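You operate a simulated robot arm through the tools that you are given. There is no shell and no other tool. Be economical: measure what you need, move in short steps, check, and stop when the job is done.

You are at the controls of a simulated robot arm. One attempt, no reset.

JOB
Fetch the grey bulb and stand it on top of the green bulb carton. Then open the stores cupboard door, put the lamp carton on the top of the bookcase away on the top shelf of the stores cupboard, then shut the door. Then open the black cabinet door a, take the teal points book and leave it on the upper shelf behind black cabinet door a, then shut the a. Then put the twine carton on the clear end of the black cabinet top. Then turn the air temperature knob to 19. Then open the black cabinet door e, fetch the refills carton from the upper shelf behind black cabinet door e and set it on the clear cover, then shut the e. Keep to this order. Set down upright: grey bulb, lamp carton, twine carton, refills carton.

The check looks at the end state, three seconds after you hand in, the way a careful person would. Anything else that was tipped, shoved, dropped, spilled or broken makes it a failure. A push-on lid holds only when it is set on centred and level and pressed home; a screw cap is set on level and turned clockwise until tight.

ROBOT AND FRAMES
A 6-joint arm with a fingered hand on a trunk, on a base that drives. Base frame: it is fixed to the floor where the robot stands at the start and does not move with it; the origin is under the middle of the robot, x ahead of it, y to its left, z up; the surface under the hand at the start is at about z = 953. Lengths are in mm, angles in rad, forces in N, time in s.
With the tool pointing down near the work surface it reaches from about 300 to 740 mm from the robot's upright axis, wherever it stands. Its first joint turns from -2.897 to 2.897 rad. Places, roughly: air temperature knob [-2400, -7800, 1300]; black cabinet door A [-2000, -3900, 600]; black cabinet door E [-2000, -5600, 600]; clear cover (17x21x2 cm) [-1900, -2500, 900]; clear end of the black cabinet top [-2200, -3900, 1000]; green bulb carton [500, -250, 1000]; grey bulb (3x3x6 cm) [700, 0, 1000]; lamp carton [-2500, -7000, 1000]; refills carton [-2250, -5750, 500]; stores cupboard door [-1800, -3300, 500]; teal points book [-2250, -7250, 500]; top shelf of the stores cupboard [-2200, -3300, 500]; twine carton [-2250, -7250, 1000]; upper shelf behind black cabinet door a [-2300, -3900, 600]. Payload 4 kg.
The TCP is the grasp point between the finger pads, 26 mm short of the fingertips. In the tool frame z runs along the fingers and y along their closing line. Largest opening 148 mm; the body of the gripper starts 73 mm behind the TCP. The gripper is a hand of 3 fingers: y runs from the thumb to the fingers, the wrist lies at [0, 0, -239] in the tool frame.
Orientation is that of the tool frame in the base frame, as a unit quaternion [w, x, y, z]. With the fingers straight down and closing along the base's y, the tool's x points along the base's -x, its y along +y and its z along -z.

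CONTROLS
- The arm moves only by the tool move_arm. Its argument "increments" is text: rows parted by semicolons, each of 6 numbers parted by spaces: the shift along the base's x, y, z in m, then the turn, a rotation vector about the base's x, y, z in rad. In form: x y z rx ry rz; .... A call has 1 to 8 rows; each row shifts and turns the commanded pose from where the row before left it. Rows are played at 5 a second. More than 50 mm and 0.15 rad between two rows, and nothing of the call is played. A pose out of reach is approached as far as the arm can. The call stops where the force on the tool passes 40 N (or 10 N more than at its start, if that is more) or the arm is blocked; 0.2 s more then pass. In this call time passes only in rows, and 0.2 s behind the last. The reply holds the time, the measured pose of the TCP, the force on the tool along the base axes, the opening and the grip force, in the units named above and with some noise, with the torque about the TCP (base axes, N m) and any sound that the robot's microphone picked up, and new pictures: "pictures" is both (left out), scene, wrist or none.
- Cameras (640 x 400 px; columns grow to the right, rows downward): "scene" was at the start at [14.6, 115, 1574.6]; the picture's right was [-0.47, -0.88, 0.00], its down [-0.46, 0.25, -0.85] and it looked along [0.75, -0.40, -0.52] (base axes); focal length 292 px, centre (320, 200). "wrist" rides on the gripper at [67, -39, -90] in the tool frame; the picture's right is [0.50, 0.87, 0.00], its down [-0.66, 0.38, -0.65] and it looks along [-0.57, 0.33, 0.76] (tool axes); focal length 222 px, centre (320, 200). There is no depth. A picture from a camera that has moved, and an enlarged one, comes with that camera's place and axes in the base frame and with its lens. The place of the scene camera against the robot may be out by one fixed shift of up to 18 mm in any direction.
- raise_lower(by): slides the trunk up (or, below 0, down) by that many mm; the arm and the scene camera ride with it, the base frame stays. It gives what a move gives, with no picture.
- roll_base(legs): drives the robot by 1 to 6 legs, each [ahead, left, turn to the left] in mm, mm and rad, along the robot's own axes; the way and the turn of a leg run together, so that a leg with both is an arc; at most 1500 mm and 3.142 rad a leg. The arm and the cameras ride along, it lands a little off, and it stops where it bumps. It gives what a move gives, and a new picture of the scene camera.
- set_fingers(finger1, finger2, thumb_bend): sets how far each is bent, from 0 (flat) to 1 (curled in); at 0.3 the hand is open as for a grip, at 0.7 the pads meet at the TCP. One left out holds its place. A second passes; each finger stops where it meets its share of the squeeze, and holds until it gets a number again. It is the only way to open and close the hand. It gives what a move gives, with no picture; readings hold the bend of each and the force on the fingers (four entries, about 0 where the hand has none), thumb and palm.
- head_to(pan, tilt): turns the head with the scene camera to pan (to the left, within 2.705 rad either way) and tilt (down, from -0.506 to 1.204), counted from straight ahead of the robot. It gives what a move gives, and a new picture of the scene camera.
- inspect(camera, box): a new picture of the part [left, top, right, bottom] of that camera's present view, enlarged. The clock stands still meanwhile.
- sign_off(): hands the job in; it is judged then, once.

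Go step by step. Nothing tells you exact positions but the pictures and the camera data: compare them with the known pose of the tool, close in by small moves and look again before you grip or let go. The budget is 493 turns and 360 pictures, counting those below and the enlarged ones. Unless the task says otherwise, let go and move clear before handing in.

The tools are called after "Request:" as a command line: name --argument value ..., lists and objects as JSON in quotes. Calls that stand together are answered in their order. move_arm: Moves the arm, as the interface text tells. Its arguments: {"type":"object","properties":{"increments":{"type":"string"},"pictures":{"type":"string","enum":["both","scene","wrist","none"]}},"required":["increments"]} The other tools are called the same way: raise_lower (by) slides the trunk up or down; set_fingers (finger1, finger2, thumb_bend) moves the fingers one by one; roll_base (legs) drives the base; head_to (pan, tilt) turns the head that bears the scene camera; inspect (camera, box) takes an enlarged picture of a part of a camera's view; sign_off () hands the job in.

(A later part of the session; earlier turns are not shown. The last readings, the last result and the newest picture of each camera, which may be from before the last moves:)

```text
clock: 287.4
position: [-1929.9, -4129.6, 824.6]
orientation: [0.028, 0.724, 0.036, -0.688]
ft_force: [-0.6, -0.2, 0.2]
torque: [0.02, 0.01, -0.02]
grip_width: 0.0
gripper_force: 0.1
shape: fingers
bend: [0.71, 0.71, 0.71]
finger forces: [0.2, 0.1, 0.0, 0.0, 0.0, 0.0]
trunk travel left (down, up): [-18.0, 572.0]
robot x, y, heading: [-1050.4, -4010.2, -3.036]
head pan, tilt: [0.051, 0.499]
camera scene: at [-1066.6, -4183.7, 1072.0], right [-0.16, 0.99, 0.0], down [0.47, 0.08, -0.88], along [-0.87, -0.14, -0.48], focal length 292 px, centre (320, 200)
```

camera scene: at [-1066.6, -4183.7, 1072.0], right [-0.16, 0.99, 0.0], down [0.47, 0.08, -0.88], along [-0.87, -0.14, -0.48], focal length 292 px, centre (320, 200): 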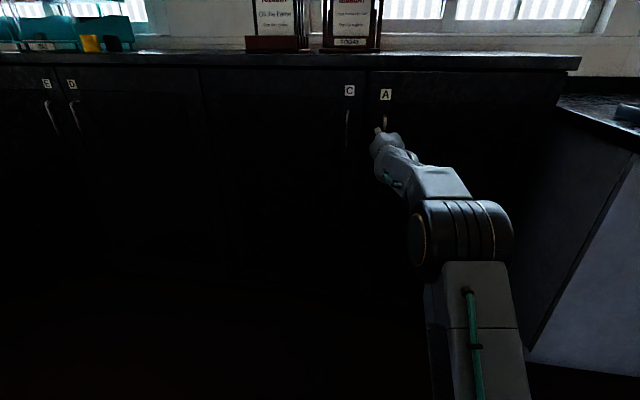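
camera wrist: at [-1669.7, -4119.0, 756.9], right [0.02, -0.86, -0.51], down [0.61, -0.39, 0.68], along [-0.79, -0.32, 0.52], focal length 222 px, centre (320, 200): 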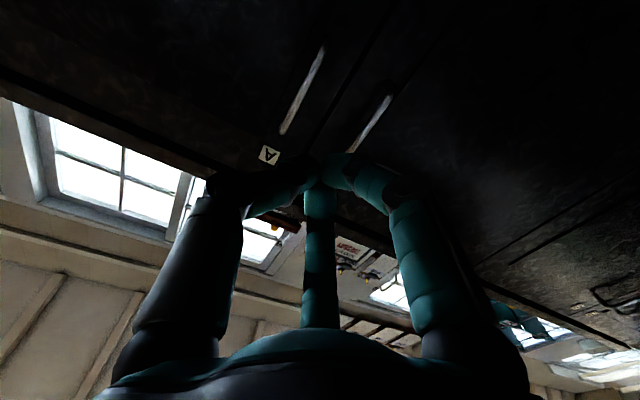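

Request:
roll_base --legs '[[-112, -232, 0.25]]'

Request:
inspect --camera "wrist" --box '[0, 0, 640, 400]'

```text
clock: 289.2
position: [-1818.3, -4101.1, 825.0]
orientation: [0.115, 0.713, 0.127, -0.68]
ft_force: [-2.9, 6.1, -0.9]
torque: [-0.04, -0.03, -0.03]
grip_width: 0.9
gripper_force: 3.5
shape: fingers
bend: [0.71, 0.71, 0.68]
finger forces: [0.0, 0.1, 0.1, 0.0, 6.6, 0.0]
trunk travel left (down, up): [-18.0, 572.0]
robot x, y, heading: [-994.1, -3764.7, -2.779]
head pan, tilt: [0.051, 0.499]
camera scene: at [-969.9, -3936.3, 1072.1], right [-0.4, 0.92, 0.0], down [0.44, 0.19, -0.88], along [-0.8, -0.35, -0.48], focal length 292 px, centre (320, 200)
```

scene: 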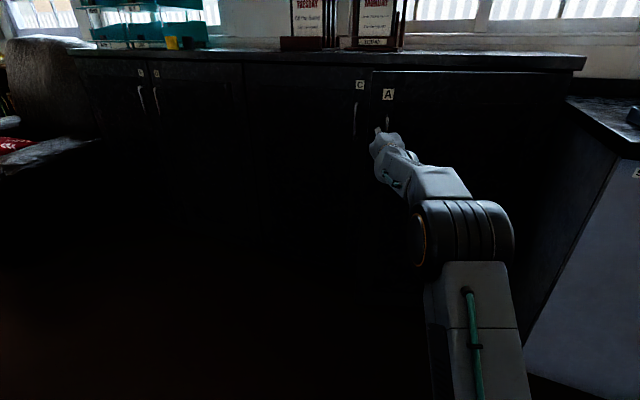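

```text
1.00 times, centred on (320, 200) of wrist (not enlarged: the box is as wide or as high as the picture)
camera zoom: at [-1743.9, -4032.7, 762.2], right [0.32, -0.8, -0.51], down [0.71, -0.15, 0.68], along [-0.63, -0.58, 0.52], focal length 222 px, centre (320, 200)
```

zoom: 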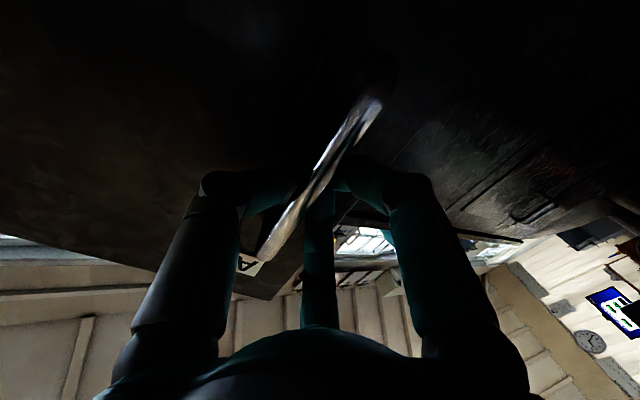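

Request:
roll_base --legs '[[-117, -238, 0.25]]'

Request:
inspect --camera "wrist" --box '[0, 0, 640, 400]'

```text
clock: 291.1
position: [-1714.7, -4031.8, 824.9]
orientation: [0.201, 0.691, 0.218, -0.659]
ft_force: [-0.1, -0.6, 0.5]
torque: [-0.03, 0.02, 0.02]
grip_width: 0.0
gripper_force: 0.1
shape: fingers
bend: [0.71, 0.71, 0.7]
finger forces: [0.1, 0.0, 0.0, 0.0, 0.1, 0.0]
trunk travel left (down, up): [-18.0, 572.0]
robot x, y, heading: [-1004.0, -3501.0, -2.526]
head pan, tilt: [0.051, 0.499]
camera scene: at [-936.3, -3659.1, 1072.0], right [-0.62, 0.79, 0.0], down [0.38, 0.3, -0.88], along [-0.69, -0.54, -0.48], focal length 292 px, centre (320, 200)
```

scene: 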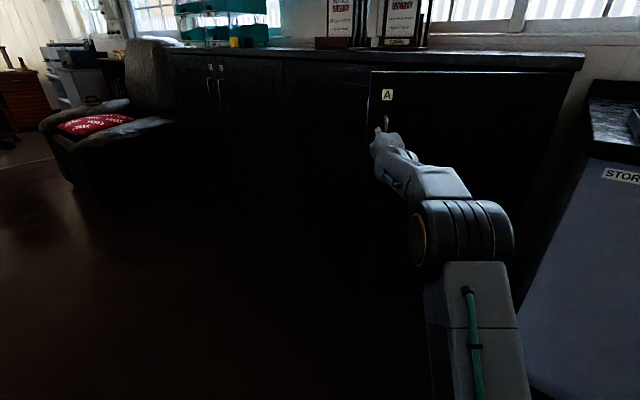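

```text
1.00 times, centred on (320, 200) of wrist (not enlarged: the box is as wide or as high as the picture)
camera zoom: at [-1660.3, -3947.9, 762.3], right [0.51, -0.7, -0.51], down [0.73, 0.03, 0.68], along [-0.46, -0.72, 0.52], focal length 222 px, centre (320, 200)
```

zoom: 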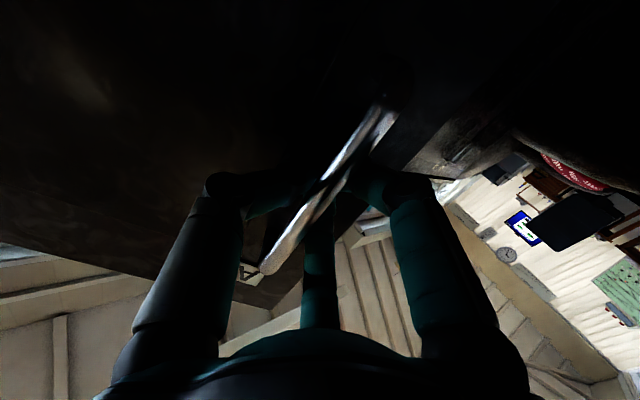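

Request:
roll_base --legs '[[-137, -279, 0.3]]'

Request:
roll_base --legs '[[-137, -279, 0.3]]'

Request:
inspect --camera "wrist" --box '[0, 0, 640, 400]'

```text
clock: 293.2
position: [-1615.3, -3927.4, 824.6]
orientation: [0.298, 0.65, 0.319, -0.622]
ft_force: [-0.3, 0.0, 1.0]
torque: [0.01, 0.0, 0.04]
grip_width: 0.0
gripper_force: 0.1
shape: fingers
bend: [0.71, 0.71, 0.7]
finger forces: [0.1, 0.0, 0.0, 0.1, 0.0, 0.1]
trunk travel left (down, up): [-18.0, 572.0]
robot x, y, heading: [-1091.8, -3207.8, -2.228]
head pan, tilt: [0.051, 0.499]
camera scene: at [-985.6, -3337.9, 1072.0], right [-0.82, 0.57, 0.0], down [0.27, 0.39, -0.88], along [-0.5, -0.72, -0.48], focal length 292 px, centre (320, 200)
```

scene: 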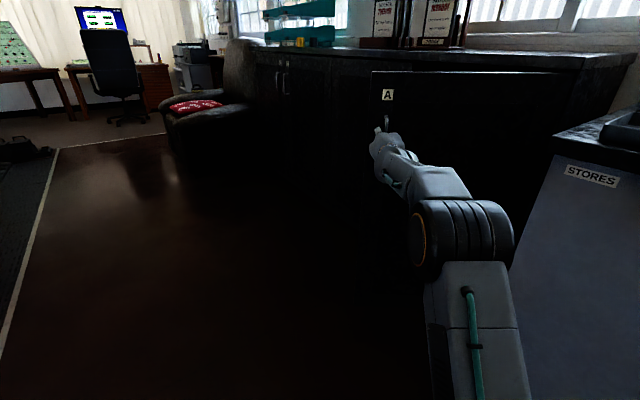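

```text
clock: 295.3
position: [-1549.7, -3800.3, 826.0]
orientation: [0.387, 0.596, 0.413, -0.57]
ft_force: [-1.0, -0.1, -0.2]
torque: [0.0, 0.01, -0.01]
grip_width: 0.0
gripper_force: 0.2
shape: fingers
bend: [0.71, 0.71, 0.7]
finger forces: [0.0, 0.1, 0.0, 0.0, 0.6, 0.0]
trunk travel left (down, up): [-18.0, 572.0]
robot x, y, heading: [-1266.3, -2957.3, -1.926]
head pan, tilt: [0.051, 0.499]
camera scene: at [-1124.6, -3048.2, 1072.0], right [-0.95, 0.3, 0.0], down [0.14, 0.46, -0.88], along [-0.26, -0.84, -0.48], focal length 292 px, centre (320, 200)
```

scene: 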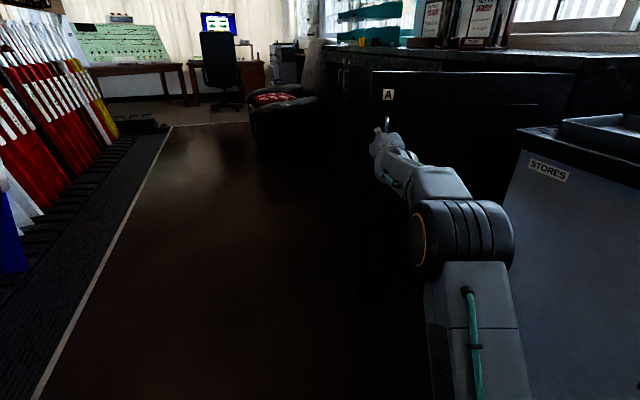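

```text
1.00 times, centred on (320, 200) of wrist (not enlarged: the box is as wide or as high as the picture)
camera zoom: at [-1554.0, -3698.7, 762.3], right [0.81, -0.29, -0.51], down [0.58, 0.44, 0.68], along [0.03, -0.85, 0.52], focal length 222 px, centre (320, 200)
```

zoom: 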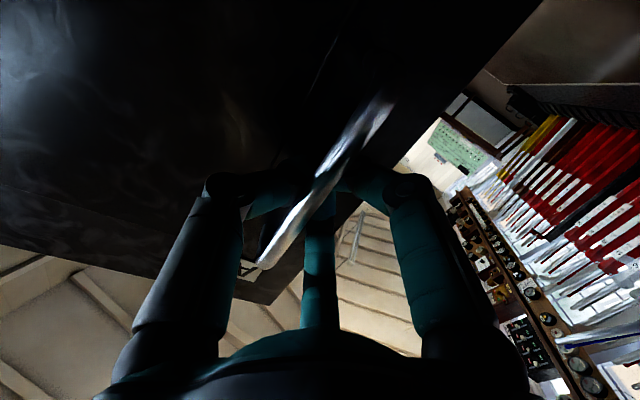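

Request:
roll_base --legs '[[-92, -186, 0.2]]'

```text
clock: 296.9
position: [-1534.7, -3704.4, 825.7]
orientation: [0.443, 0.551, 0.471, -0.528]
ft_force: [-0.4, -0.9, -0.3]
torque: [0.0, 0.0, -0.01]
grip_width: 0.3
gripper_force: 0.0
shape: fingers
bend: [0.71, 0.71, 0.71]
finger forces: [0.0, 0.1, 0.1, 0.0, 0.0, 0.0]
trunk travel left (down, up): [-18.0, 572.0]
robot x, y, heading: [-1425.0, -2821.1, -1.723]
head pan, tilt: [0.051, 0.499]
camera scene: at [-1267.6, -2882.0, 1072.0], right [-0.99, 0.1, 0.0], down [0.05, 0.48, -0.88], along [-0.09, -0.87, -0.48], focal length 292 px, centre (320, 200)
```

scene: 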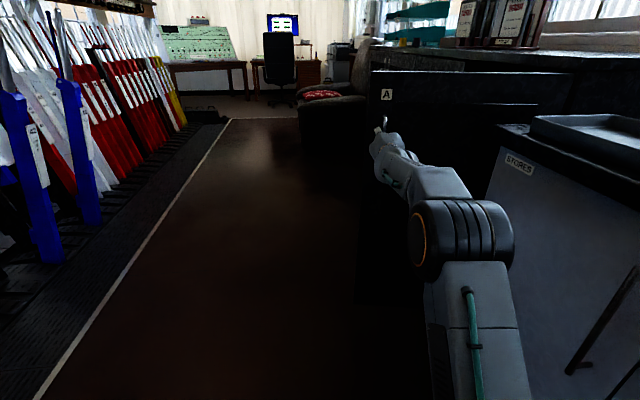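

Door A is about 80° open. I release the handle and back away.

Request:
set_fingers --finger1 0.4 --finger2 0.4 --thumb_bend 0.4

Request:
roll_base --legs '[[-180, 0, 0]]'

```text
clock: 297.9
position: [-1533.4, -3703.7, 825.5]
orientation: [0.443, 0.551, 0.471, -0.527]
ft_force: [0.9, 0.6, 0.1]
torque: [0.04, 0.0, 0.04]
grip_width: 94.9
gripper_force: 0.0
shape: fingers
bend: [0.4, 0.4, 0.4]
finger forces: [0.0, 0.0, 0.0, 0.0, 0.0, 0.0]
trunk travel left (down, up): [-18.0, 572.0]
robot x, y, heading: [-1420.6, -2824.5, -1.725]
head pan, tilt: [0.051, 0.499]
```

```text
clock: 299.4
position: [-1506.8, -3527.0, 825.2]
orientation: [0.443, 0.551, 0.471, -0.528]
ft_force: [-0.1, 0.3, 0.3]
torque: [0.0, -0.03, 0.02]
grip_width: 94.8
gripper_force: 0.0
shape: fingers
bend: [0.4, 0.4, 0.4]
finger forces: [0.0, 0.1, 0.0, 0.0, 0.0, 0.0]
trunk travel left (down, up): [-18.0, 572.0]
robot x, y, heading: [-1394.5, -2644.9, -1.722]
head pan, tilt: [0.051, 0.499]
camera scene: at [-1240.6, -2704.1, 1072.0], right [-1.0, 0.1, 0.0], down [0.05, 0.48, -0.88], along [-0.09, -0.87, -0.48], focal length 292 px, centre (320, 200)
```

scene: 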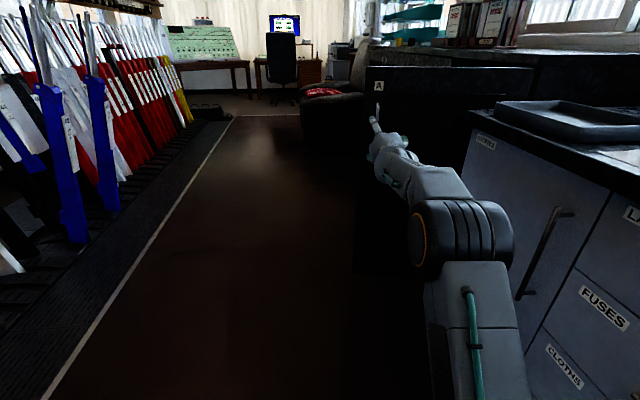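

Request:
roll_base --legs '[[0, 560, 0.151], [1500, 0, 0], [1500, 0, 0]]'

```text
clock: 316.8
position: [-889.6, -6595.7, 825.5]
orientation: [0.478, 0.517, 0.507, -0.496]
ft_force: [0.2, 0.2, -1.1]
torque: [0.03, 0.01, -0.02]
grip_width: 94.6
gripper_force: 0.1
shape: fingers
bend: [0.4, 0.4, 0.4]
finger forces: [0.0, 0.0, 0.0, 0.0, 0.0, 0.0]
trunk travel left (down, up): [-18.0, 572.0]
robot x, y, heading: [-896.9, -5705.1, -1.583]
head pan, tilt: [0.051, 0.499]
camera scene: at [-736.9, -5744.9, 1072.0], right [-1.0, -0.03, 0.0], down [-0.02, 0.48, -0.88], along [0.03, -0.88, -0.48], focal length 292 px, centre (320, 200)
```

scene: 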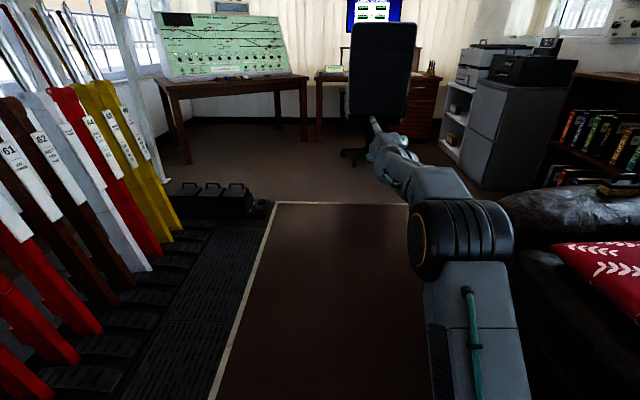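

Request:
roll_base --legs '[[1450, 0, 0.01], [0, 0, -1.57]]'

Request:
inspect --camera "wrist" --box '[0, 0, 640, 400]'

```text
clock: 327.7
position: [-1785.2, -7221.9, 825.4]
orientation: [0.008, 0.724, 0.015, -0.689]
ft_force: [-0.4, -0.2, -0.2]
torque: [0.0, 0.01, -0.03]
grip_width: 94.6
gripper_force: 0.1
shape: fingers
bend: [0.4, 0.4, 0.4]
finger forces: [0.0, 0.0, 0.0, 0.0, 0.0, 0.0]
trunk travel left (down, up): [-18.0, 572.0]
robot x, y, heading: [-899.0, -7157.5, -3.093]
head pan, tilt: [0.051, 0.499]
camera scene: at [-927.2, -7328.2, 1072.0], right [-0.1, 1.0, 0.0], down [0.48, 0.05, -0.88], along [-0.87, -0.09, -0.48], focal length 292 px, centre (320, 200)
```

scene: 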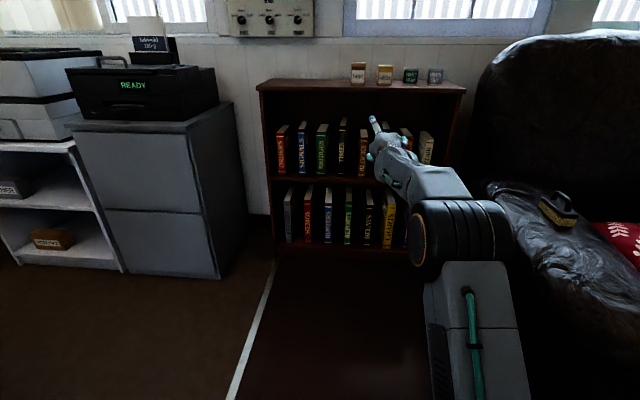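

```text
1.00 times, centred on (320, 200) of wrist (not enlarged: the box is as wide or as high as the picture)
camera zoom: at [-1694.2, -7179.8, 762.2], right [0.05, -0.86, -0.51], down [0.63, -0.36, 0.68], along [-0.77, -0.36, 0.52], focal length 222 px, centre (320, 200)
```

zoom: 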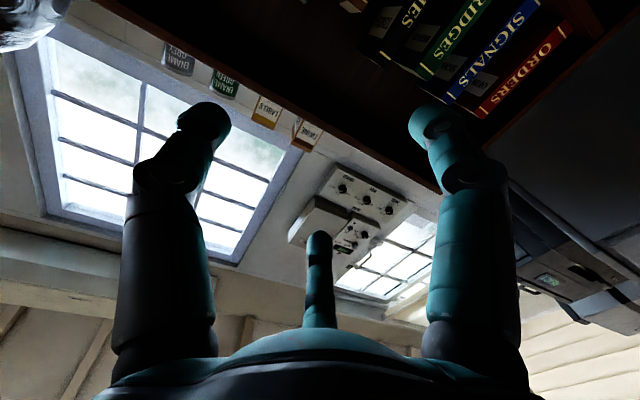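

Request:
inspect --camera "scene" --box '[255, 90, 455, 255]'

```text
2.42 times, centred on (355, 172) of scene
camera zoom: at [-927.2, -7328.2, 1072.0], right [-0.1, 1.0, 0.0], down [0.48, 0.05, -0.88], along [-0.87, -0.09, -0.48], focal length 708 px, centre (235, 267)
```

zoom: 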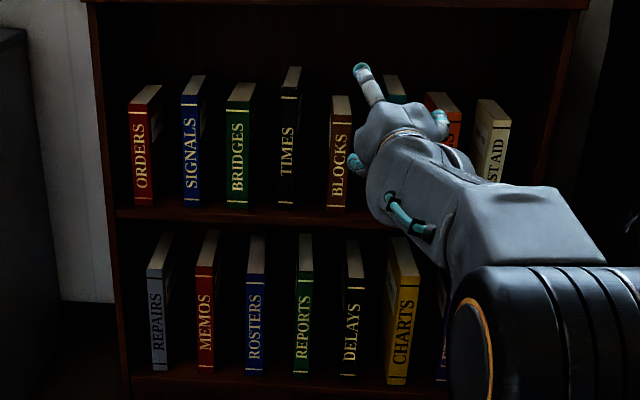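

I need the POINTS book, on the upper row near y≈-7168 with spine from z≈515 to 750. I lower the hand to mid-height and look.

Request:
set_fingers --finger1 0.26 --finger2 0.26 --thumb_bend 0.42

Request:
move_arm --increments "0 0.01 -0.04 0 0 0.01;0 0.01 -0.04 0 0 0.01;0 0.01 -0.04 0 0 0.01;0 0.01 -0.04 0 0 0;0 0.01 -0.02 0 0 0" --pictures "both"

```text
clock: 328.7
position: [-1785.7, -7222.2, 824.8]
orientation: [0.008, 0.725, 0.015, -0.689]
ft_force: [-0.9, -0.7, -0.7]
torque: [0.01, 0.0, 0.01]
grip_width: 112.7
gripper_force: 0.2
shape: fingers
bend: [0.26, 0.26, 0.42]
finger forces: [0.1, 0.0, 0.0, 0.0, 0.0, 0.0]
trunk travel left (down, up): [-18.0, 572.0]
robot x, y, heading: [-900.7, -7158.4, -3.098]
head pan, tilt: [0.051, 0.499]
```

```text
clock: 329.9
position: [-1852.8, -7259.7, 699.7]
orientation: [0.014, 0.727, 0.022, -0.686]
ft_force: [0.0, 0.4, 1.5]
torque: [0.0, 0.05, 0.02]
grip_width: 113.1
gripper_force: 0.1
shape: fingers
bend: [0.26, 0.26, 0.42]
finger forces: [0.0, 0.0, 0.0, 0.0, 0.1, 0.0]
out of reach, approached as far as the arm can: row 1, 2, 3, 4, 5
trunk travel left (down, up): [-18.0, 572.0]
robot x, y, heading: [-901.8, -7158.3, -3.092]
head pan, tilt: [0.051, 0.499]
camera scene: at [-927.1, -7328.2, 1072.0], right [-0.1, 1.0, 0.0], down [0.48, 0.05, -0.88], along [-0.87, -0.09, -0.48], focal length 292 px, centre (320, 200)
camera wrist: at [-1762.0, -7215.2, 638.4], right [0.07, -0.86, -0.51], down [0.63, -0.35, 0.69], along [-0.77, -0.37, 0.52], focal length 222 px, centre (320, 200)
```

scene: 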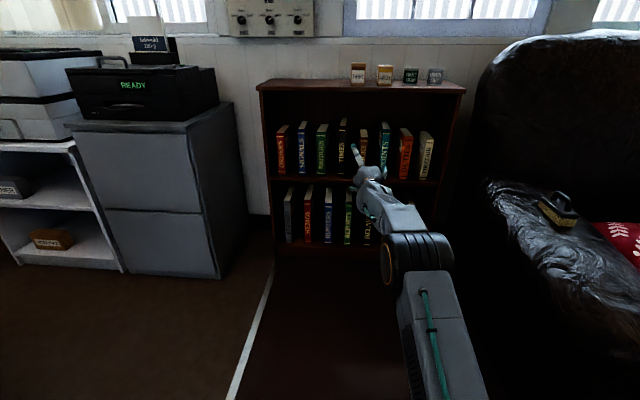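
wrist: 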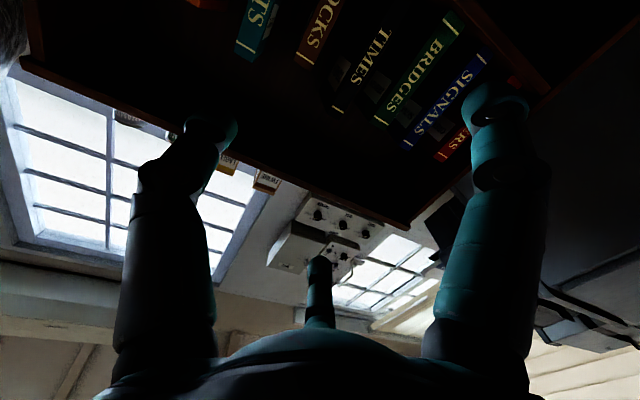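

Request:
move_arm --increments "0 0.02 0 0 -0.1 0;0 0.02 0 0 -0.1 0.02;0 0.02 -0.02 0 -0.07 0.02;0 0.02 -0.02 0 0 0;0 0.015 -0.01 0 0 0" --pictures "wrist"

```text
clock: 331.1
position: [-1853.3, -7170.1, 650.3]
orientation: [0.034, 0.81, 0.038, -0.585]
ft_force: [-0.2, 0.6, -0.3]
torque: [0.02, 0.0, 0.01]
grip_width: 112.6
gripper_force: 0.0
shape: fingers
bend: [0.26, 0.26, 0.42]
finger forces: [0.0, 0.1, 0.1, 0.0, 0.0, 0.0]
out of reach, approached as far as the arm can: row 2
trunk travel left (down, up): [-18.0, 572.0]
robot x, y, heading: [-900.2, -7158.4, -3.104]
head pan, tilt: [0.051, 0.499]
camera wrist: at [-1751.3, -7121.6, 614.4], right [0.25, -0.85, -0.47], down [0.45, -0.32, 0.83], along [-0.86, -0.41, 0.3], focal length 222 px, centre (320, 200)
```

wrist: 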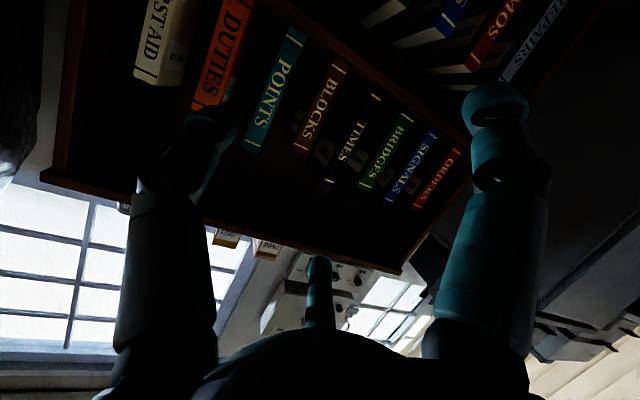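

Request:
move_arm --increments "0 0 0 0 0 -0.1" --pictures "none"

Request:
inspect --camera "wrist" --box '[100, 0, 420, 220]'

```text
clock: 331.5
position: [-1849.5, -7166.2, 648.9]
orientation: [0.011, 0.81, 0.003, -0.586]
ft_force: [-1.0, 0.0, -0.8]
torque: [0.02, 0.01, -0.04]
grip_width: 113.0
gripper_force: 0.0
shape: fingers
bend: [0.26, 0.26, 0.42]
finger forces: [0.1, 0.0, 0.1, 0.0, 0.1, 0.0]
out of reach, approached as far as the arm can: row 1
trunk travel left (down, up): [-18.0, 572.0]
robot x, y, heading: [-899.5, -7158.5, -3.091]
head pan, tilt: [0.051, 0.499]
```

```text
1.82 times, centred on (260, 110) of wrist
camera zoom: at [-1743.1, -7125.7, 611.6], right [0.17, -0.87, -0.46], down [0.42, -0.36, 0.83], along [-0.89, -0.34, 0.31], focal length 404 px, centre (429, 364)
```

zoom: 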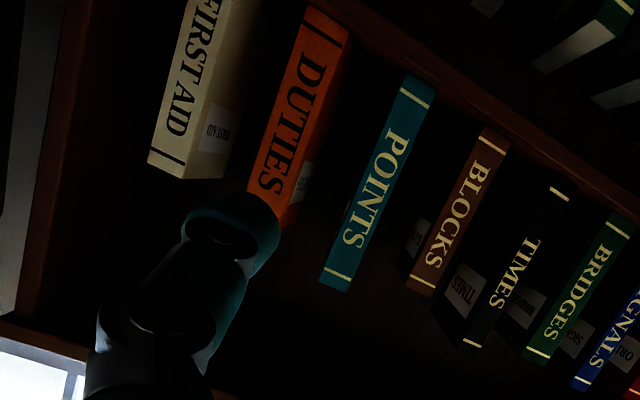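

POINTS measures 32 mm thick at y≈-7155, with ~58 mm gaps on both sides. I align and drive the open hand in around it.

Request:
move_arm --increments "0 0.006 -0.005 0 0 0;0 0.005 -0.005 0 0 0" --pictures "none"

Request:
roll_base --legs '[[270, -14, 0]]'

Request:
inspect --camera "wrist" --box '[0, 0, 640, 400]'

```text
clock: 332.1
position: [-1849.0, -7153.9, 638.7]
orientation: [0.005, 0.81, -0.003, -0.586]
ft_force: [0.3, 0.6, -0.6]
torque: [0.01, 0.04, -0.01]
grip_width: 113.0
gripper_force: 0.1
shape: fingers
bend: [0.26, 0.26, 0.42]
finger forces: [0.1, 0.0, 0.1, 0.0, 0.1, 0.0]
trunk travel left (down, up): [-18.0, 572.0]
robot x, y, heading: [-898.2, -7157.0, -3.093]
head pan, tilt: [0.051, 0.499]
```

```text
clock: 334.1
position: [-2121.3, -7153.8, 639.0]
orientation: [0.005, 0.811, -0.002, -0.586]
ft_force: [-0.3, -0.3, 0.6]
torque: [0.02, 0.01, 0.0]
grip_width: 112.6
gripper_force: 0.1
shape: fingers
bend: [0.26, 0.26, 0.42]
finger forces: [0.0, 0.1, 0.1, 0.0, 0.0, 0.0]
trunk travel left (down, up): [-18.0, 572.0]
robot x, y, heading: [-1172.6, -7155.6, -3.097]
head pan, tilt: [0.051, 0.499]
camera scene: at [-1200.5, -7327.2, 1072.0], right [-0.1, 1.0, 0.0], down [0.48, 0.05, -0.88], along [-0.87, -0.09, -0.48], focal length 292 px, centre (320, 200)
```

scene: 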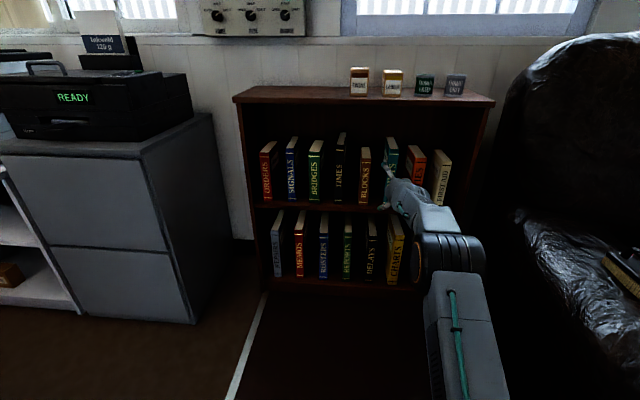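

```text
1.00 times, centred on (320, 200) of wrist (not enlarged: the box is as wide or as high as the picture)
camera zoom: at [-2015.9, -7115.1, 603.3], right [0.16, -0.87, -0.47], down [0.42, -0.37, 0.83], along [-0.9, -0.33, 0.3], focal length 222 px, centre (320, 200)
```

zoom: 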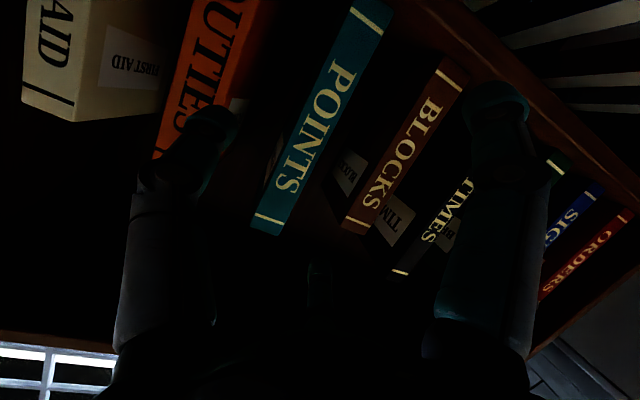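

Request:
roll_base --legs '[[120, -3, 0]]'

Request:
inspect --camera "wrist" --box '[0, 0, 640, 400]'

```text
clock: 335.3
position: [-2242.6, -7154.0, 639.7]
orientation: [0.005, 0.81, -0.003, -0.586]
ft_force: [-0.3, 0.1, 0.5]
torque: [0.05, -0.02, 0.0]
grip_width: 113.0
gripper_force: 0.1
shape: fingers
bend: [0.26, 0.26, 0.42]
finger forces: [0.1, 0.0, 0.1, 0.0, 0.1, 0.1]
trunk travel left (down, up): [-18.0, 572.0]
robot x, y, heading: [-1292.9, -7161.5, -3.091]
head pan, tilt: [0.051, 0.499]
camera scene: at [-1320.6, -7329.7, 1072.0], right [-0.1, 1.0, 0.0], down [0.48, 0.05, -0.88], along [-0.87, -0.08, -0.48], focal length 292 px, centre (320, 200)
```

scene: 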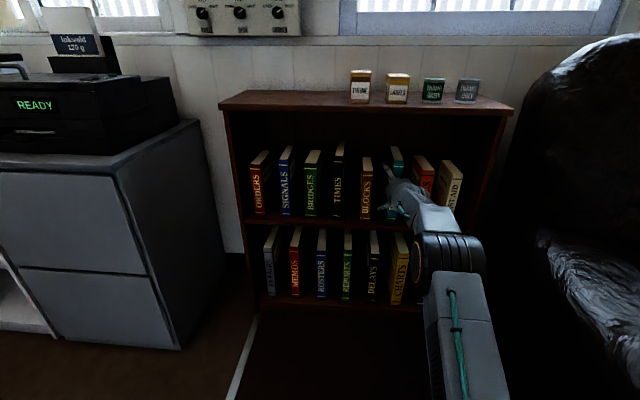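

```text
1.00 times, centred on (320, 200) of wrist (not enlarged: the box is as wide or as high as the picture)
camera zoom: at [-2135.6, -7115.9, 603.3], right [0.16, -0.87, -0.47], down [0.42, -0.37, 0.83], along [-0.9, -0.32, 0.3], focal length 222 px, centre (320, 200)
```

zoom: 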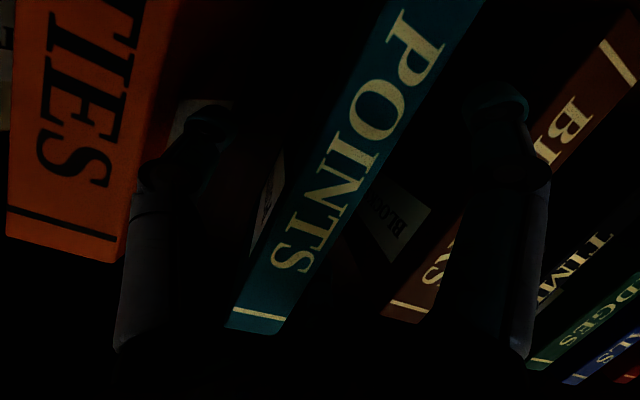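

Request:
move_arm --increments "0 -0.004 0 0 0 0" --pictures "none"

Request:
roll_base --legs '[[68, -3, 0]]'

Request:
inspect --camera "wrist" --box '[0, 0, 640, 400]'

```text
clock: 335.7
position: [-2241.6, -7158.4, 640.7]
orientation: [0.006, 0.811, -0.002, -0.586]
ft_force: [0.0, 0.3, -0.8]
torque: [-0.01, -0.04, 0.0]
grip_width: 112.9
gripper_force: 0.0
shape: fingers
bend: [0.26, 0.26, 0.42]
finger forces: [0.0, 0.0, 0.0, 0.1, 0.0, 0.0]
trunk travel left (down, up): [-18.0, 572.0]
robot x, y, heading: [-1297.2, -7161.4, -3.096]
head pan, tilt: [0.051, 0.499]
```

```text
clock: 336.7
position: [-2311.1, -7156.4, 640.2]
orientation: [0.004, 0.81, -0.004, -0.586]
ft_force: [-0.2, -0.4, -0.2]
torque: [0.0, -0.02, 0.02]
grip_width: 113.0
gripper_force: 0.0
shape: fingers
bend: [0.26, 0.26, 0.42]
finger forces: [0.1, 0.0, 0.1, 0.1, 0.1, 0.0]
trunk travel left (down, up): [-18.0, 572.0]
robot x, y, heading: [-1363.1, -7161.2, -3.093]
head pan, tilt: [0.051, 0.499]
camera scene: at [-1389.9, -7329.8, 1072.0], right [-0.1, 1.0, 0.0], down [0.48, 0.05, -0.88], along [-0.87, -0.08, -0.48], focal length 292 px, centre (320, 200)
```

scene: 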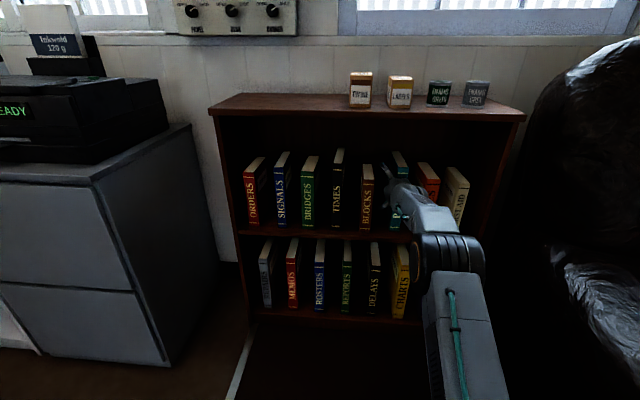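

```text
1.00 times, centred on (320, 200) of wrist (not enlarged: the box is as wide or as high as the picture)
camera zoom: at [-2204.6, -7119.1, 603.6], right [0.16, -0.87, -0.46], down [0.42, -0.37, 0.83], along [-0.9, -0.32, 0.3], focal length 222 px, centre (320, 200)
```

zoom: 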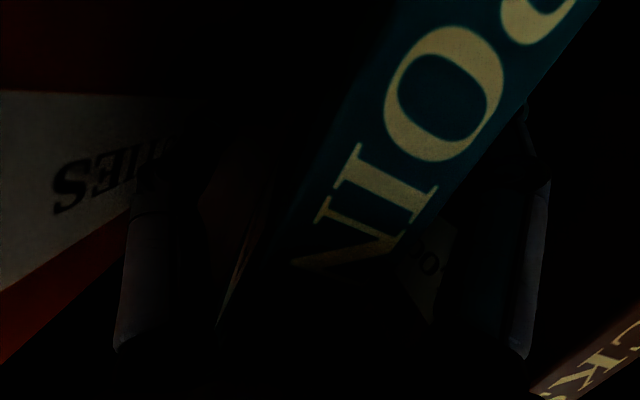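

Request:
set_fingers --finger1 0.45 --finger2 0.45 --thumb_bend 0.6

Request:
set_fingers --finger1 0.6 --finger2 0.6 --thumb_bend 0.68

Request:
inspect --camera "wrist" --box '[0, 0, 640, 400]'

```text
clock: 337.7
position: [-2310.8, -7156.9, 639.8]
orientation: [0.005, 0.811, -0.002, -0.585]
ft_force: [0.1, 1.9, 0.8]
torque: [0.07, -0.01, -0.13]
grip_width: 58.7
gripper_force: 1.9
shape: fingers
bend: [0.45, 0.45, 0.59]
finger forces: [0.1, 1.0, 0.0, 0.0, 2.6, 0.1]
trunk travel left (down, up): [-18.0, 572.0]
robot x, y, heading: [-1363.1, -7159.0, -3.098]
head pan, tilt: [0.051, 0.499]
```

```text
clock: 338.7
position: [-2311.9, -7157.2, 639.1]
orientation: [0.006, 0.81, -0.002, -0.586]
ft_force: [-2.2, 1.0, -0.1]
torque: [0.07, 0.06, 0.05]
grip_width: 40.2
gripper_force: 10.5
shape: fingers
bend: [0.54, 0.53, 0.61]
finger forces: [4.0, 5.7, 0.0, 0.0, 11.1, 0.1]
trunk travel left (down, up): [-18.0, 572.0]
robot x, y, heading: [-1361.0, -7159.2, -3.098]
head pan, tilt: [0.051, 0.499]
```

```text
1.00 times, centred on (320, 200) of wrist (not enlarged: the box is as wide or as high as the picture)
camera zoom: at [-2204.7, -7119.1, 603.5], right [0.16, -0.87, -0.46], down [0.42, -0.37, 0.83], along [-0.9, -0.32, 0.3], focal length 222 px, centre (320, 200)
```

zoom: 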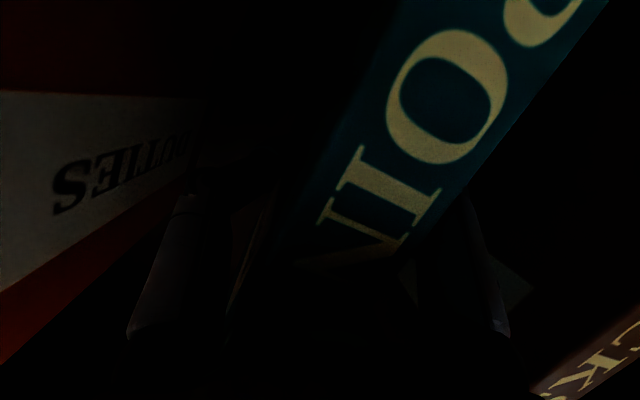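

Request:
set_fingers --finger1 0.66 --finger2 0.66 --thumb_bend 0.74

Request:
move_arm --increments "0 0 0.004 0 0 0;0 0 0.005 0 0 0" --pictures "none"

```text
clock: 339.7
position: [-2310.5, -7157.7, 640.0]
orientation: [0.005, 0.81, -0.002, -0.586]
ft_force: [-3.1, 1.1, -0.3]
torque: [0.06, -0.02, 0.02]
grip_width: 37.5
gripper_force: 16.1
shape: fingers
bend: [0.57, 0.56, 0.62]
finger forces: [7.4, 8.4, 0.0, 0.0, 17.1, 0.1]
trunk travel left (down, up): [-18.0, 572.0]
robot x, y, heading: [-1360.0, -7158.2, -3.097]
head pan, tilt: [0.051, 0.499]
```

```text
clock: 340.3
position: [-2310.7, -7157.7, 646.0]
orientation: [0.007, 0.811, -0.001, -0.585]
ft_force: [-0.1, 0.2, -8.5]
torque: [-0.03, -0.1, 0.0]
grip_width: 37.1
gripper_force: 16.5
shape: fingers
bend: [0.57, 0.57, 0.63]
finger forces: [7.0, 9.3, 0.0, 0.0, 16.3, 0.1]
trunk travel left (down, up): [-18.0, 572.0]
robot x, y, heading: [-1364.1, -7158.1, -3.091]
head pan, tilt: [0.051, 0.499]
```

Request:
move_arm --increments "0 0 0.006 0 0 0;0 0 0.006 0 0 0" --pictures "none"

Request:
roll_base --legs '[[-120, 5, 0]]'

Request:
inspect --camera "wrist" --box '[0, 0, 640, 400]'

```text
clock: 340.9
position: [-2310.0, -7157.4, 659.6]
orientation: [0.008, 0.81, -0.001, -0.586]
ft_force: [-1.1, -0.1, -8.2]
torque: [-0.06, -0.13, -0.02]
grip_width: 37.0
gripper_force: 16.3
shape: fingers
bend: [0.57, 0.57, 0.63]
finger forces: [7.2, 9.4, 0.0, 0.0, 16.4, 0.0]
trunk travel left (down, up): [-18.0, 572.0]
robot x, y, heading: [-1362.8, -7154.9, -3.096]
head pan, tilt: [0.051, 0.499]
```

```text
clock: 342.1
position: [-2189.6, -7155.7, 660.0]
orientation: [0.008, 0.81, -0.001, -0.586]
ft_force: [-0.3, 0.0, -8.1]
torque: [-0.04, -0.11, -0.01]
grip_width: 37.0
gripper_force: 16.8
shape: fingers
bend: [0.57, 0.57, 0.63]
finger forces: [7.1, 9.4, 0.1, 0.1, 16.4, 0.1]
trunk travel left (down, up): [-18.0, 572.0]
robot x, y, heading: [-1238.3, -7153.4, -3.102]
head pan, tilt: [0.051, 0.499]
camera scene: at [-1270.0, -7329.4, 1071.9], right [-0.09, 1.0, 0.0], down [0.48, 0.05, -0.88], along [-0.87, -0.08, -0.48], focal length 292 px, centre (320, 200)
```

scene: 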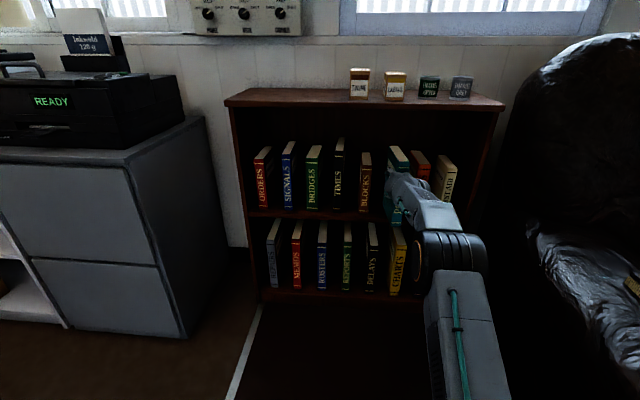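

```text
1.00 times, centred on (320, 200) of wrist (not enlarged: the box is as wide or as high as the picture)
camera zoom: at [-2083.6, -7117.2, 622.8], right [0.16, -0.87, -0.46], down [0.42, -0.36, 0.83], along [-0.89, -0.33, 0.31], focal length 222 px, centre (320, 200)
```

zoom: 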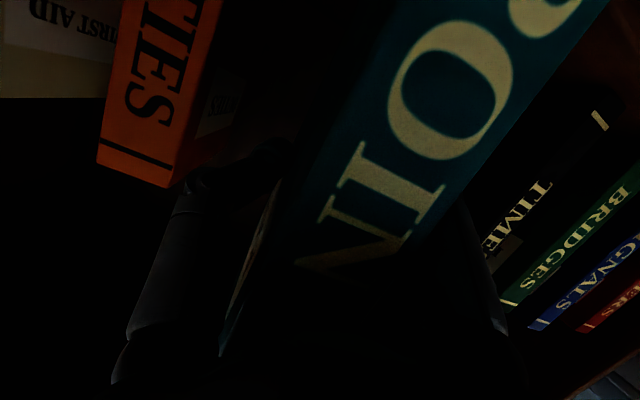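

The book is out. I raise it well above the sofa, turn, and carry it to door A.

Request:
roll_base --legs '[[-340, 15, 0]]'

Request:
raise_lower --by 400

Request:
roll_base --legs '[[0, 0, -1.6], [1000, 0, 0]]'

```text
clock: 344.4
position: [-1847.2, -7158.5, 658.6]
orientation: [0.008, 0.811, 0.0, -0.586]
ft_force: [0.3, -0.5, -8.6]
torque: [-0.03, -0.12, 0.02]
grip_width: 37.1
gripper_force: 16.7
shape: fingers
bend: [0.57, 0.57, 0.63]
finger forces: [7.3, 9.4, 0.0, 0.1, 16.5, 0.0]
trunk travel left (down, up): [-18.0, 572.0]
robot x, y, heading: [-896.3, -7156.2, -3.093]
head pan, tilt: [0.051, 0.499]
camera scene: at [-926.2, -7328.5, 1071.9], right [-0.1, 1.0, 0.0], down [0.48, 0.05, -0.88], along [-0.87, -0.09, -0.48], focal length 292 px, centre (320, 200)
```

scene: 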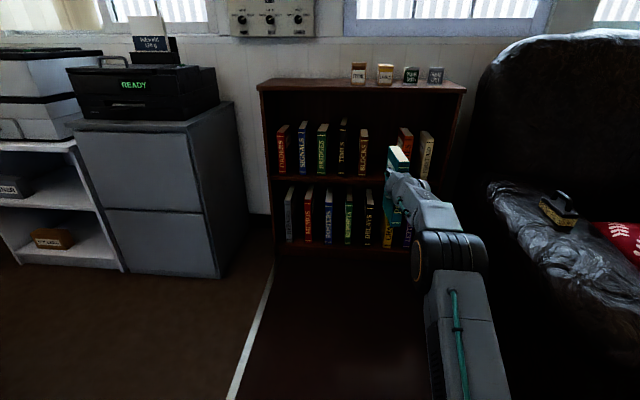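

```text
clock: 348.2
position: [-1846.6, -7159.7, 1058.6]
orientation: [0.009, 0.81, 0.001, -0.586]
ft_force: [-0.3, 0.2, -9.9]
torque: [-0.04, -0.16, 0.03]
grip_width: 37.1
gripper_force: 16.3
shape: fingers
bend: [0.57, 0.57, 0.63]
finger forces: [7.2, 9.4, 0.0, 0.1, 16.4, 0.0]
trunk travel left (down, up): [-418.0, 172.0]
robot x, y, heading: [-898.2, -7159.9, -3.091]
head pan, tilt: [0.051, 0.499]
```

```text
clock: 357.3
position: [-872.5, -5211.9, 1059.9]
orientation: [0.416, -0.562, 0.584, 0.412]
ft_force: [-0.4, 1.0, -7.9]
torque: [-0.17, 0.03, -0.01]
grip_width: 36.9
gripper_force: 16.4
shape: fingers
bend: [0.57, 0.57, 0.63]
finger forces: [7.1, 9.3, 0.0, 0.0, 16.4, 0.0]
trunk travel left (down, up): [-418.0, 172.0]
robot x, y, heading: [-910.0, -6161.2, 1.58]
head pan, tilt: [0.051, 0.499]
camera scene: at [-1080.3, -6133.5, 1471.9], right [1.0, 0.06, 0.0], down [0.03, -0.48, -0.88], along [-0.05, 0.88, -0.48], focal length 292 px, centre (320, 200)
```

scene: 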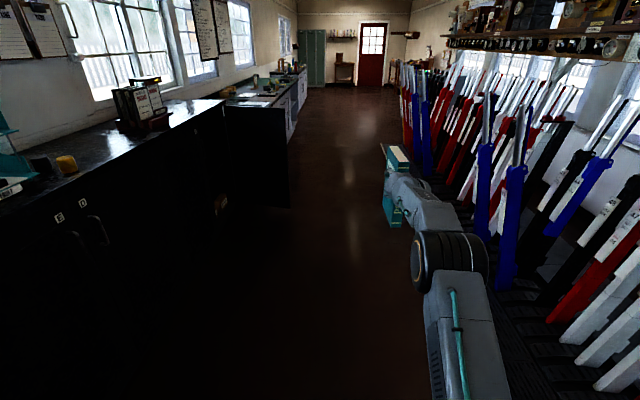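

Request:
roll_base --legs '[[1260, -110, 0], [0, 0, 1.561]]'

```text
clock: 367.4
position: [-1758.1, -4855.0, 1058.6]
orientation: [-0.008, 0.811, -0.023, -0.585]
ft_force: [1.5, 0.9, -8.6]
torque: [-0.06, -0.18, 0.0]
grip_width: 36.7
gripper_force: 16.8
shape: fingers
bend: [0.57, 0.58, 0.63]
finger forces: [7.2, 9.4, 0.0, 0.0, 16.6, 0.0]
trunk travel left (down, up): [-418.0, 172.0]
robot x, y, heading: [-812.8, -4903.7, 3.129]
head pan, tilt: [0.051, 0.499]
camera scene: at [-849.2, -5077.9, 1471.9], right [-0.04, 1.0, 0.0], down [0.48, 0.02, -0.88], along [-0.88, -0.04, -0.48], focal length 292 px, centre (320, 200)
```

scene: 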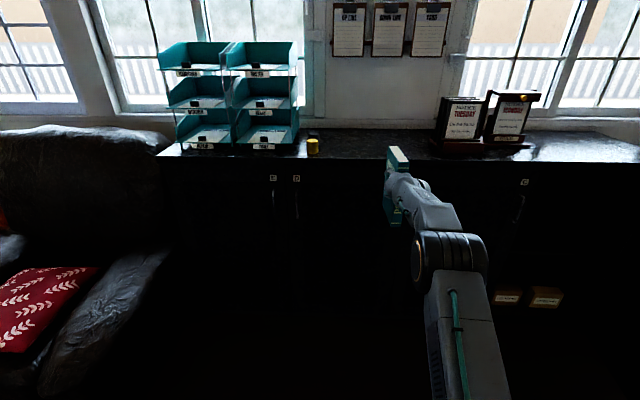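

Request:
roll_base --legs '[[0, -920, 0.012]]'

Request:
raise_lower --by -300

Request:
head_to --pan 0.1 --tilt 0.4

Request:
inspect --camera "scene" --box '[260, 60, 560, 360]'

```text
clock: 372.2
position: [-1755.0, -3954.0, 1058.2]
orientation: [-0.005, 0.81, -0.018, -0.586]
ft_force: [-0.8, 0.7, -8.2]
torque: [0.0, -0.14, 0.01]
grip_width: 36.5
gripper_force: 16.3
shape: fingers
bend: [0.57, 0.58, 0.63]
finger forces: [7.3, 9.4, 0.0, 0.1, 16.6, 0.0]
trunk travel left (down, up): [-418.0, 172.0]
robot x, y, heading: [-809.0, -3996.0, -3.139]
head pan, tilt: [0.051, 0.499]
camera scene: at [-844.3, -4166.9, 1471.9], right [-0.05, 1.0, 0.0], down [0.48, 0.03, -0.88], along [-0.88, -0.05, -0.48], focal length 292 px, centre (320, 200)
```

scene: 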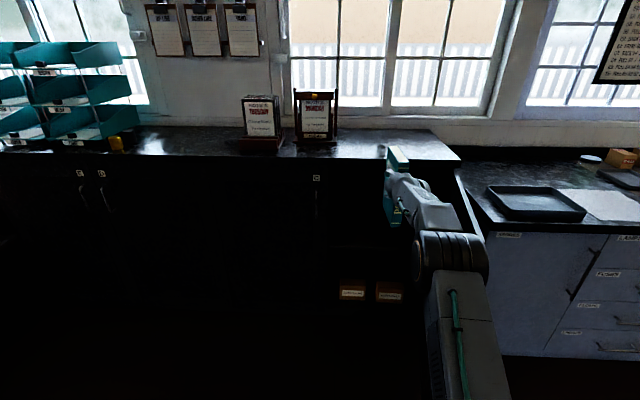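

```text
clock: 375.2
position: [-1754.8, -3955.0, 757.9]
orientation: [-0.006, 0.81, -0.019, -0.586]
ft_force: [-0.5, -0.6, -8.4]
torque: [-0.03, -0.16, 0.01]
grip_width: 36.6
gripper_force: 16.5
shape: fingers
bend: [0.57, 0.58, 0.63]
finger forces: [7.2, 9.4, 0.1, 0.1, 16.5, 0.0]
trunk travel left (down, up): [-118.0, 472.0]
robot x, y, heading: [-805.5, -3999.1, -3.141]
head pan, tilt: [0.051, 0.499]
```

```text
clock: 375.9
position: [-1755.3, -3954.0, 758.8]
orientation: [-0.005, 0.811, -0.018, -0.585]
ft_force: [0.5, 0.6, -9.2]
torque: [0.0, -0.17, 0.02]
grip_width: 36.7
gripper_force: 16.5
shape: fingers
bend: [0.57, 0.58, 0.63]
finger forces: [7.3, 9.4, 0.1, 0.0, 16.6, 0.1]
trunk travel left (down, up): [-118.0, 472.0]
robot x, y, heading: [-809.5, -3995.0, -3.145]
head pan, tilt: [0.099, 0.4]
camera scene: at [-845.3, -4171.4, 1181.1], right [-0.1, 0.99, 0.0], down [0.39, 0.04, -0.92], along [-0.92, -0.09, -0.39], focal length 292 px, centre (320, 200)
```

scene: 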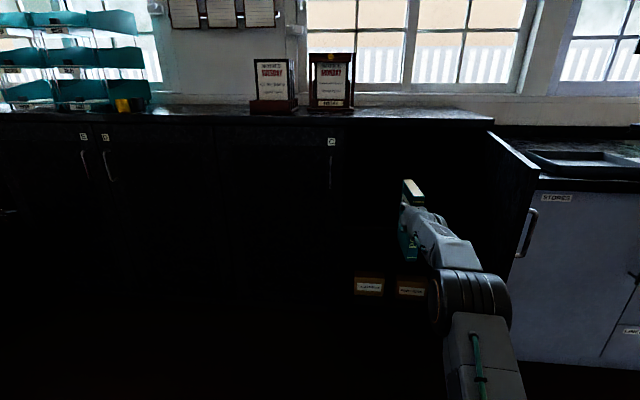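

```text
1.33 times, centred on (410, 210) of scene
camera zoom: at [-845.3, -4171.4, 1181.1], right [-0.1, 0.99, 0.0], down [0.39, 0.04, -0.92], along [-0.92, -0.09, -0.39], focal length 390 px, centre (200, 187)
```

zoom: 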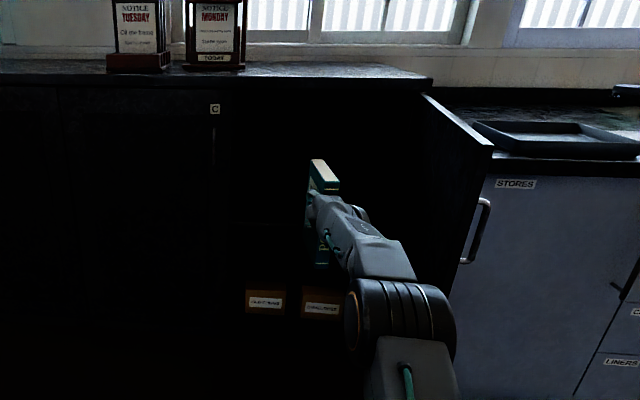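

Request:
inspect --camera "scene" --box '[330, 110, 500, 310]'

Request:
inspect --camera "wrist" --box '[0, 0, 640, 400]'

```text
2.00 times, centred on (415, 210) of scene
camera zoom: at [-845.3, -4171.4, 1181.1], right [-0.1, 0.99, 0.0], down [0.39, 0.04, -0.92], along [-0.92, -0.09, -0.39], focal length 584 px, centre (130, 180)
```

zoom: 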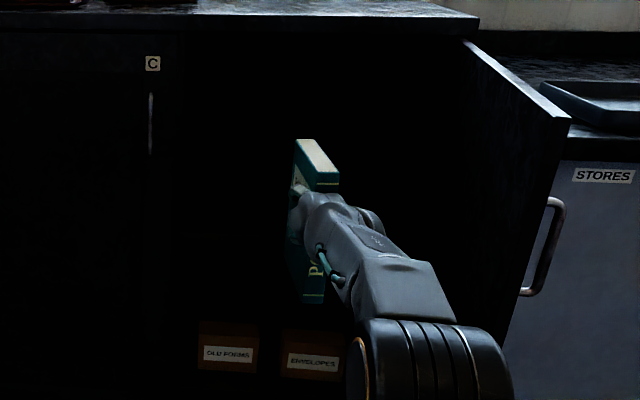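

```text
1.00 times, centred on (320, 200) of wrist (not enlarged: the box is as wide or as high as the picture)
camera zoom: at [-1647.8, -3919.7, 721.8], right [0.13, -0.88, -0.46], down [0.4, -0.38, 0.83], along [-0.91, -0.29, 0.3], focal length 222 px, centre (320, 200)
```

zoom: 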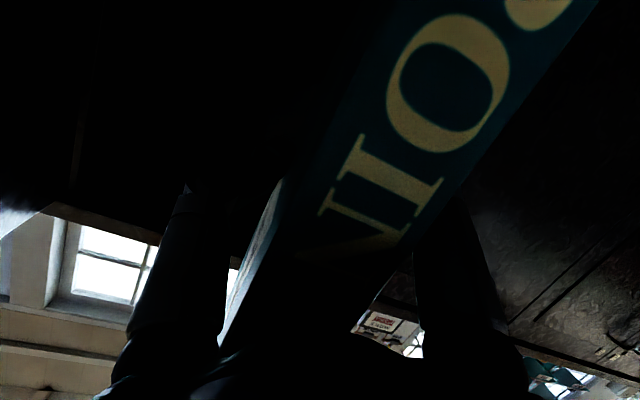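

Request:
inspect --camera "scene" --box '[340, 190, 410, 300]'

```text
3.64 times, centred on (375, 245) of scene
camera zoom: at [-845.3, -4171.4, 1181.1], right [-0.1, 0.99, 0.0], down [0.39, 0.04, -0.92], along [-0.92, -0.09, -0.39], focal length 1062 px, centre (120, 36)
```

zoom: 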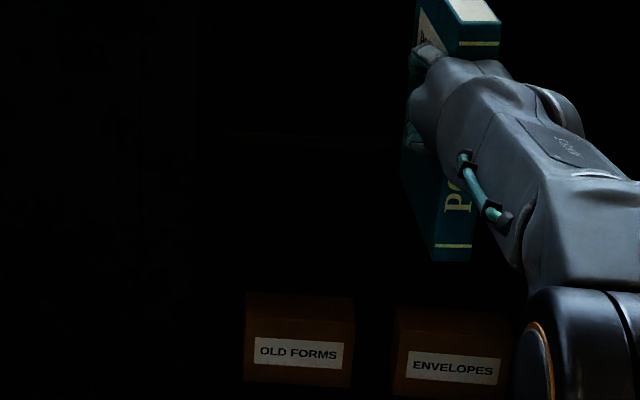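

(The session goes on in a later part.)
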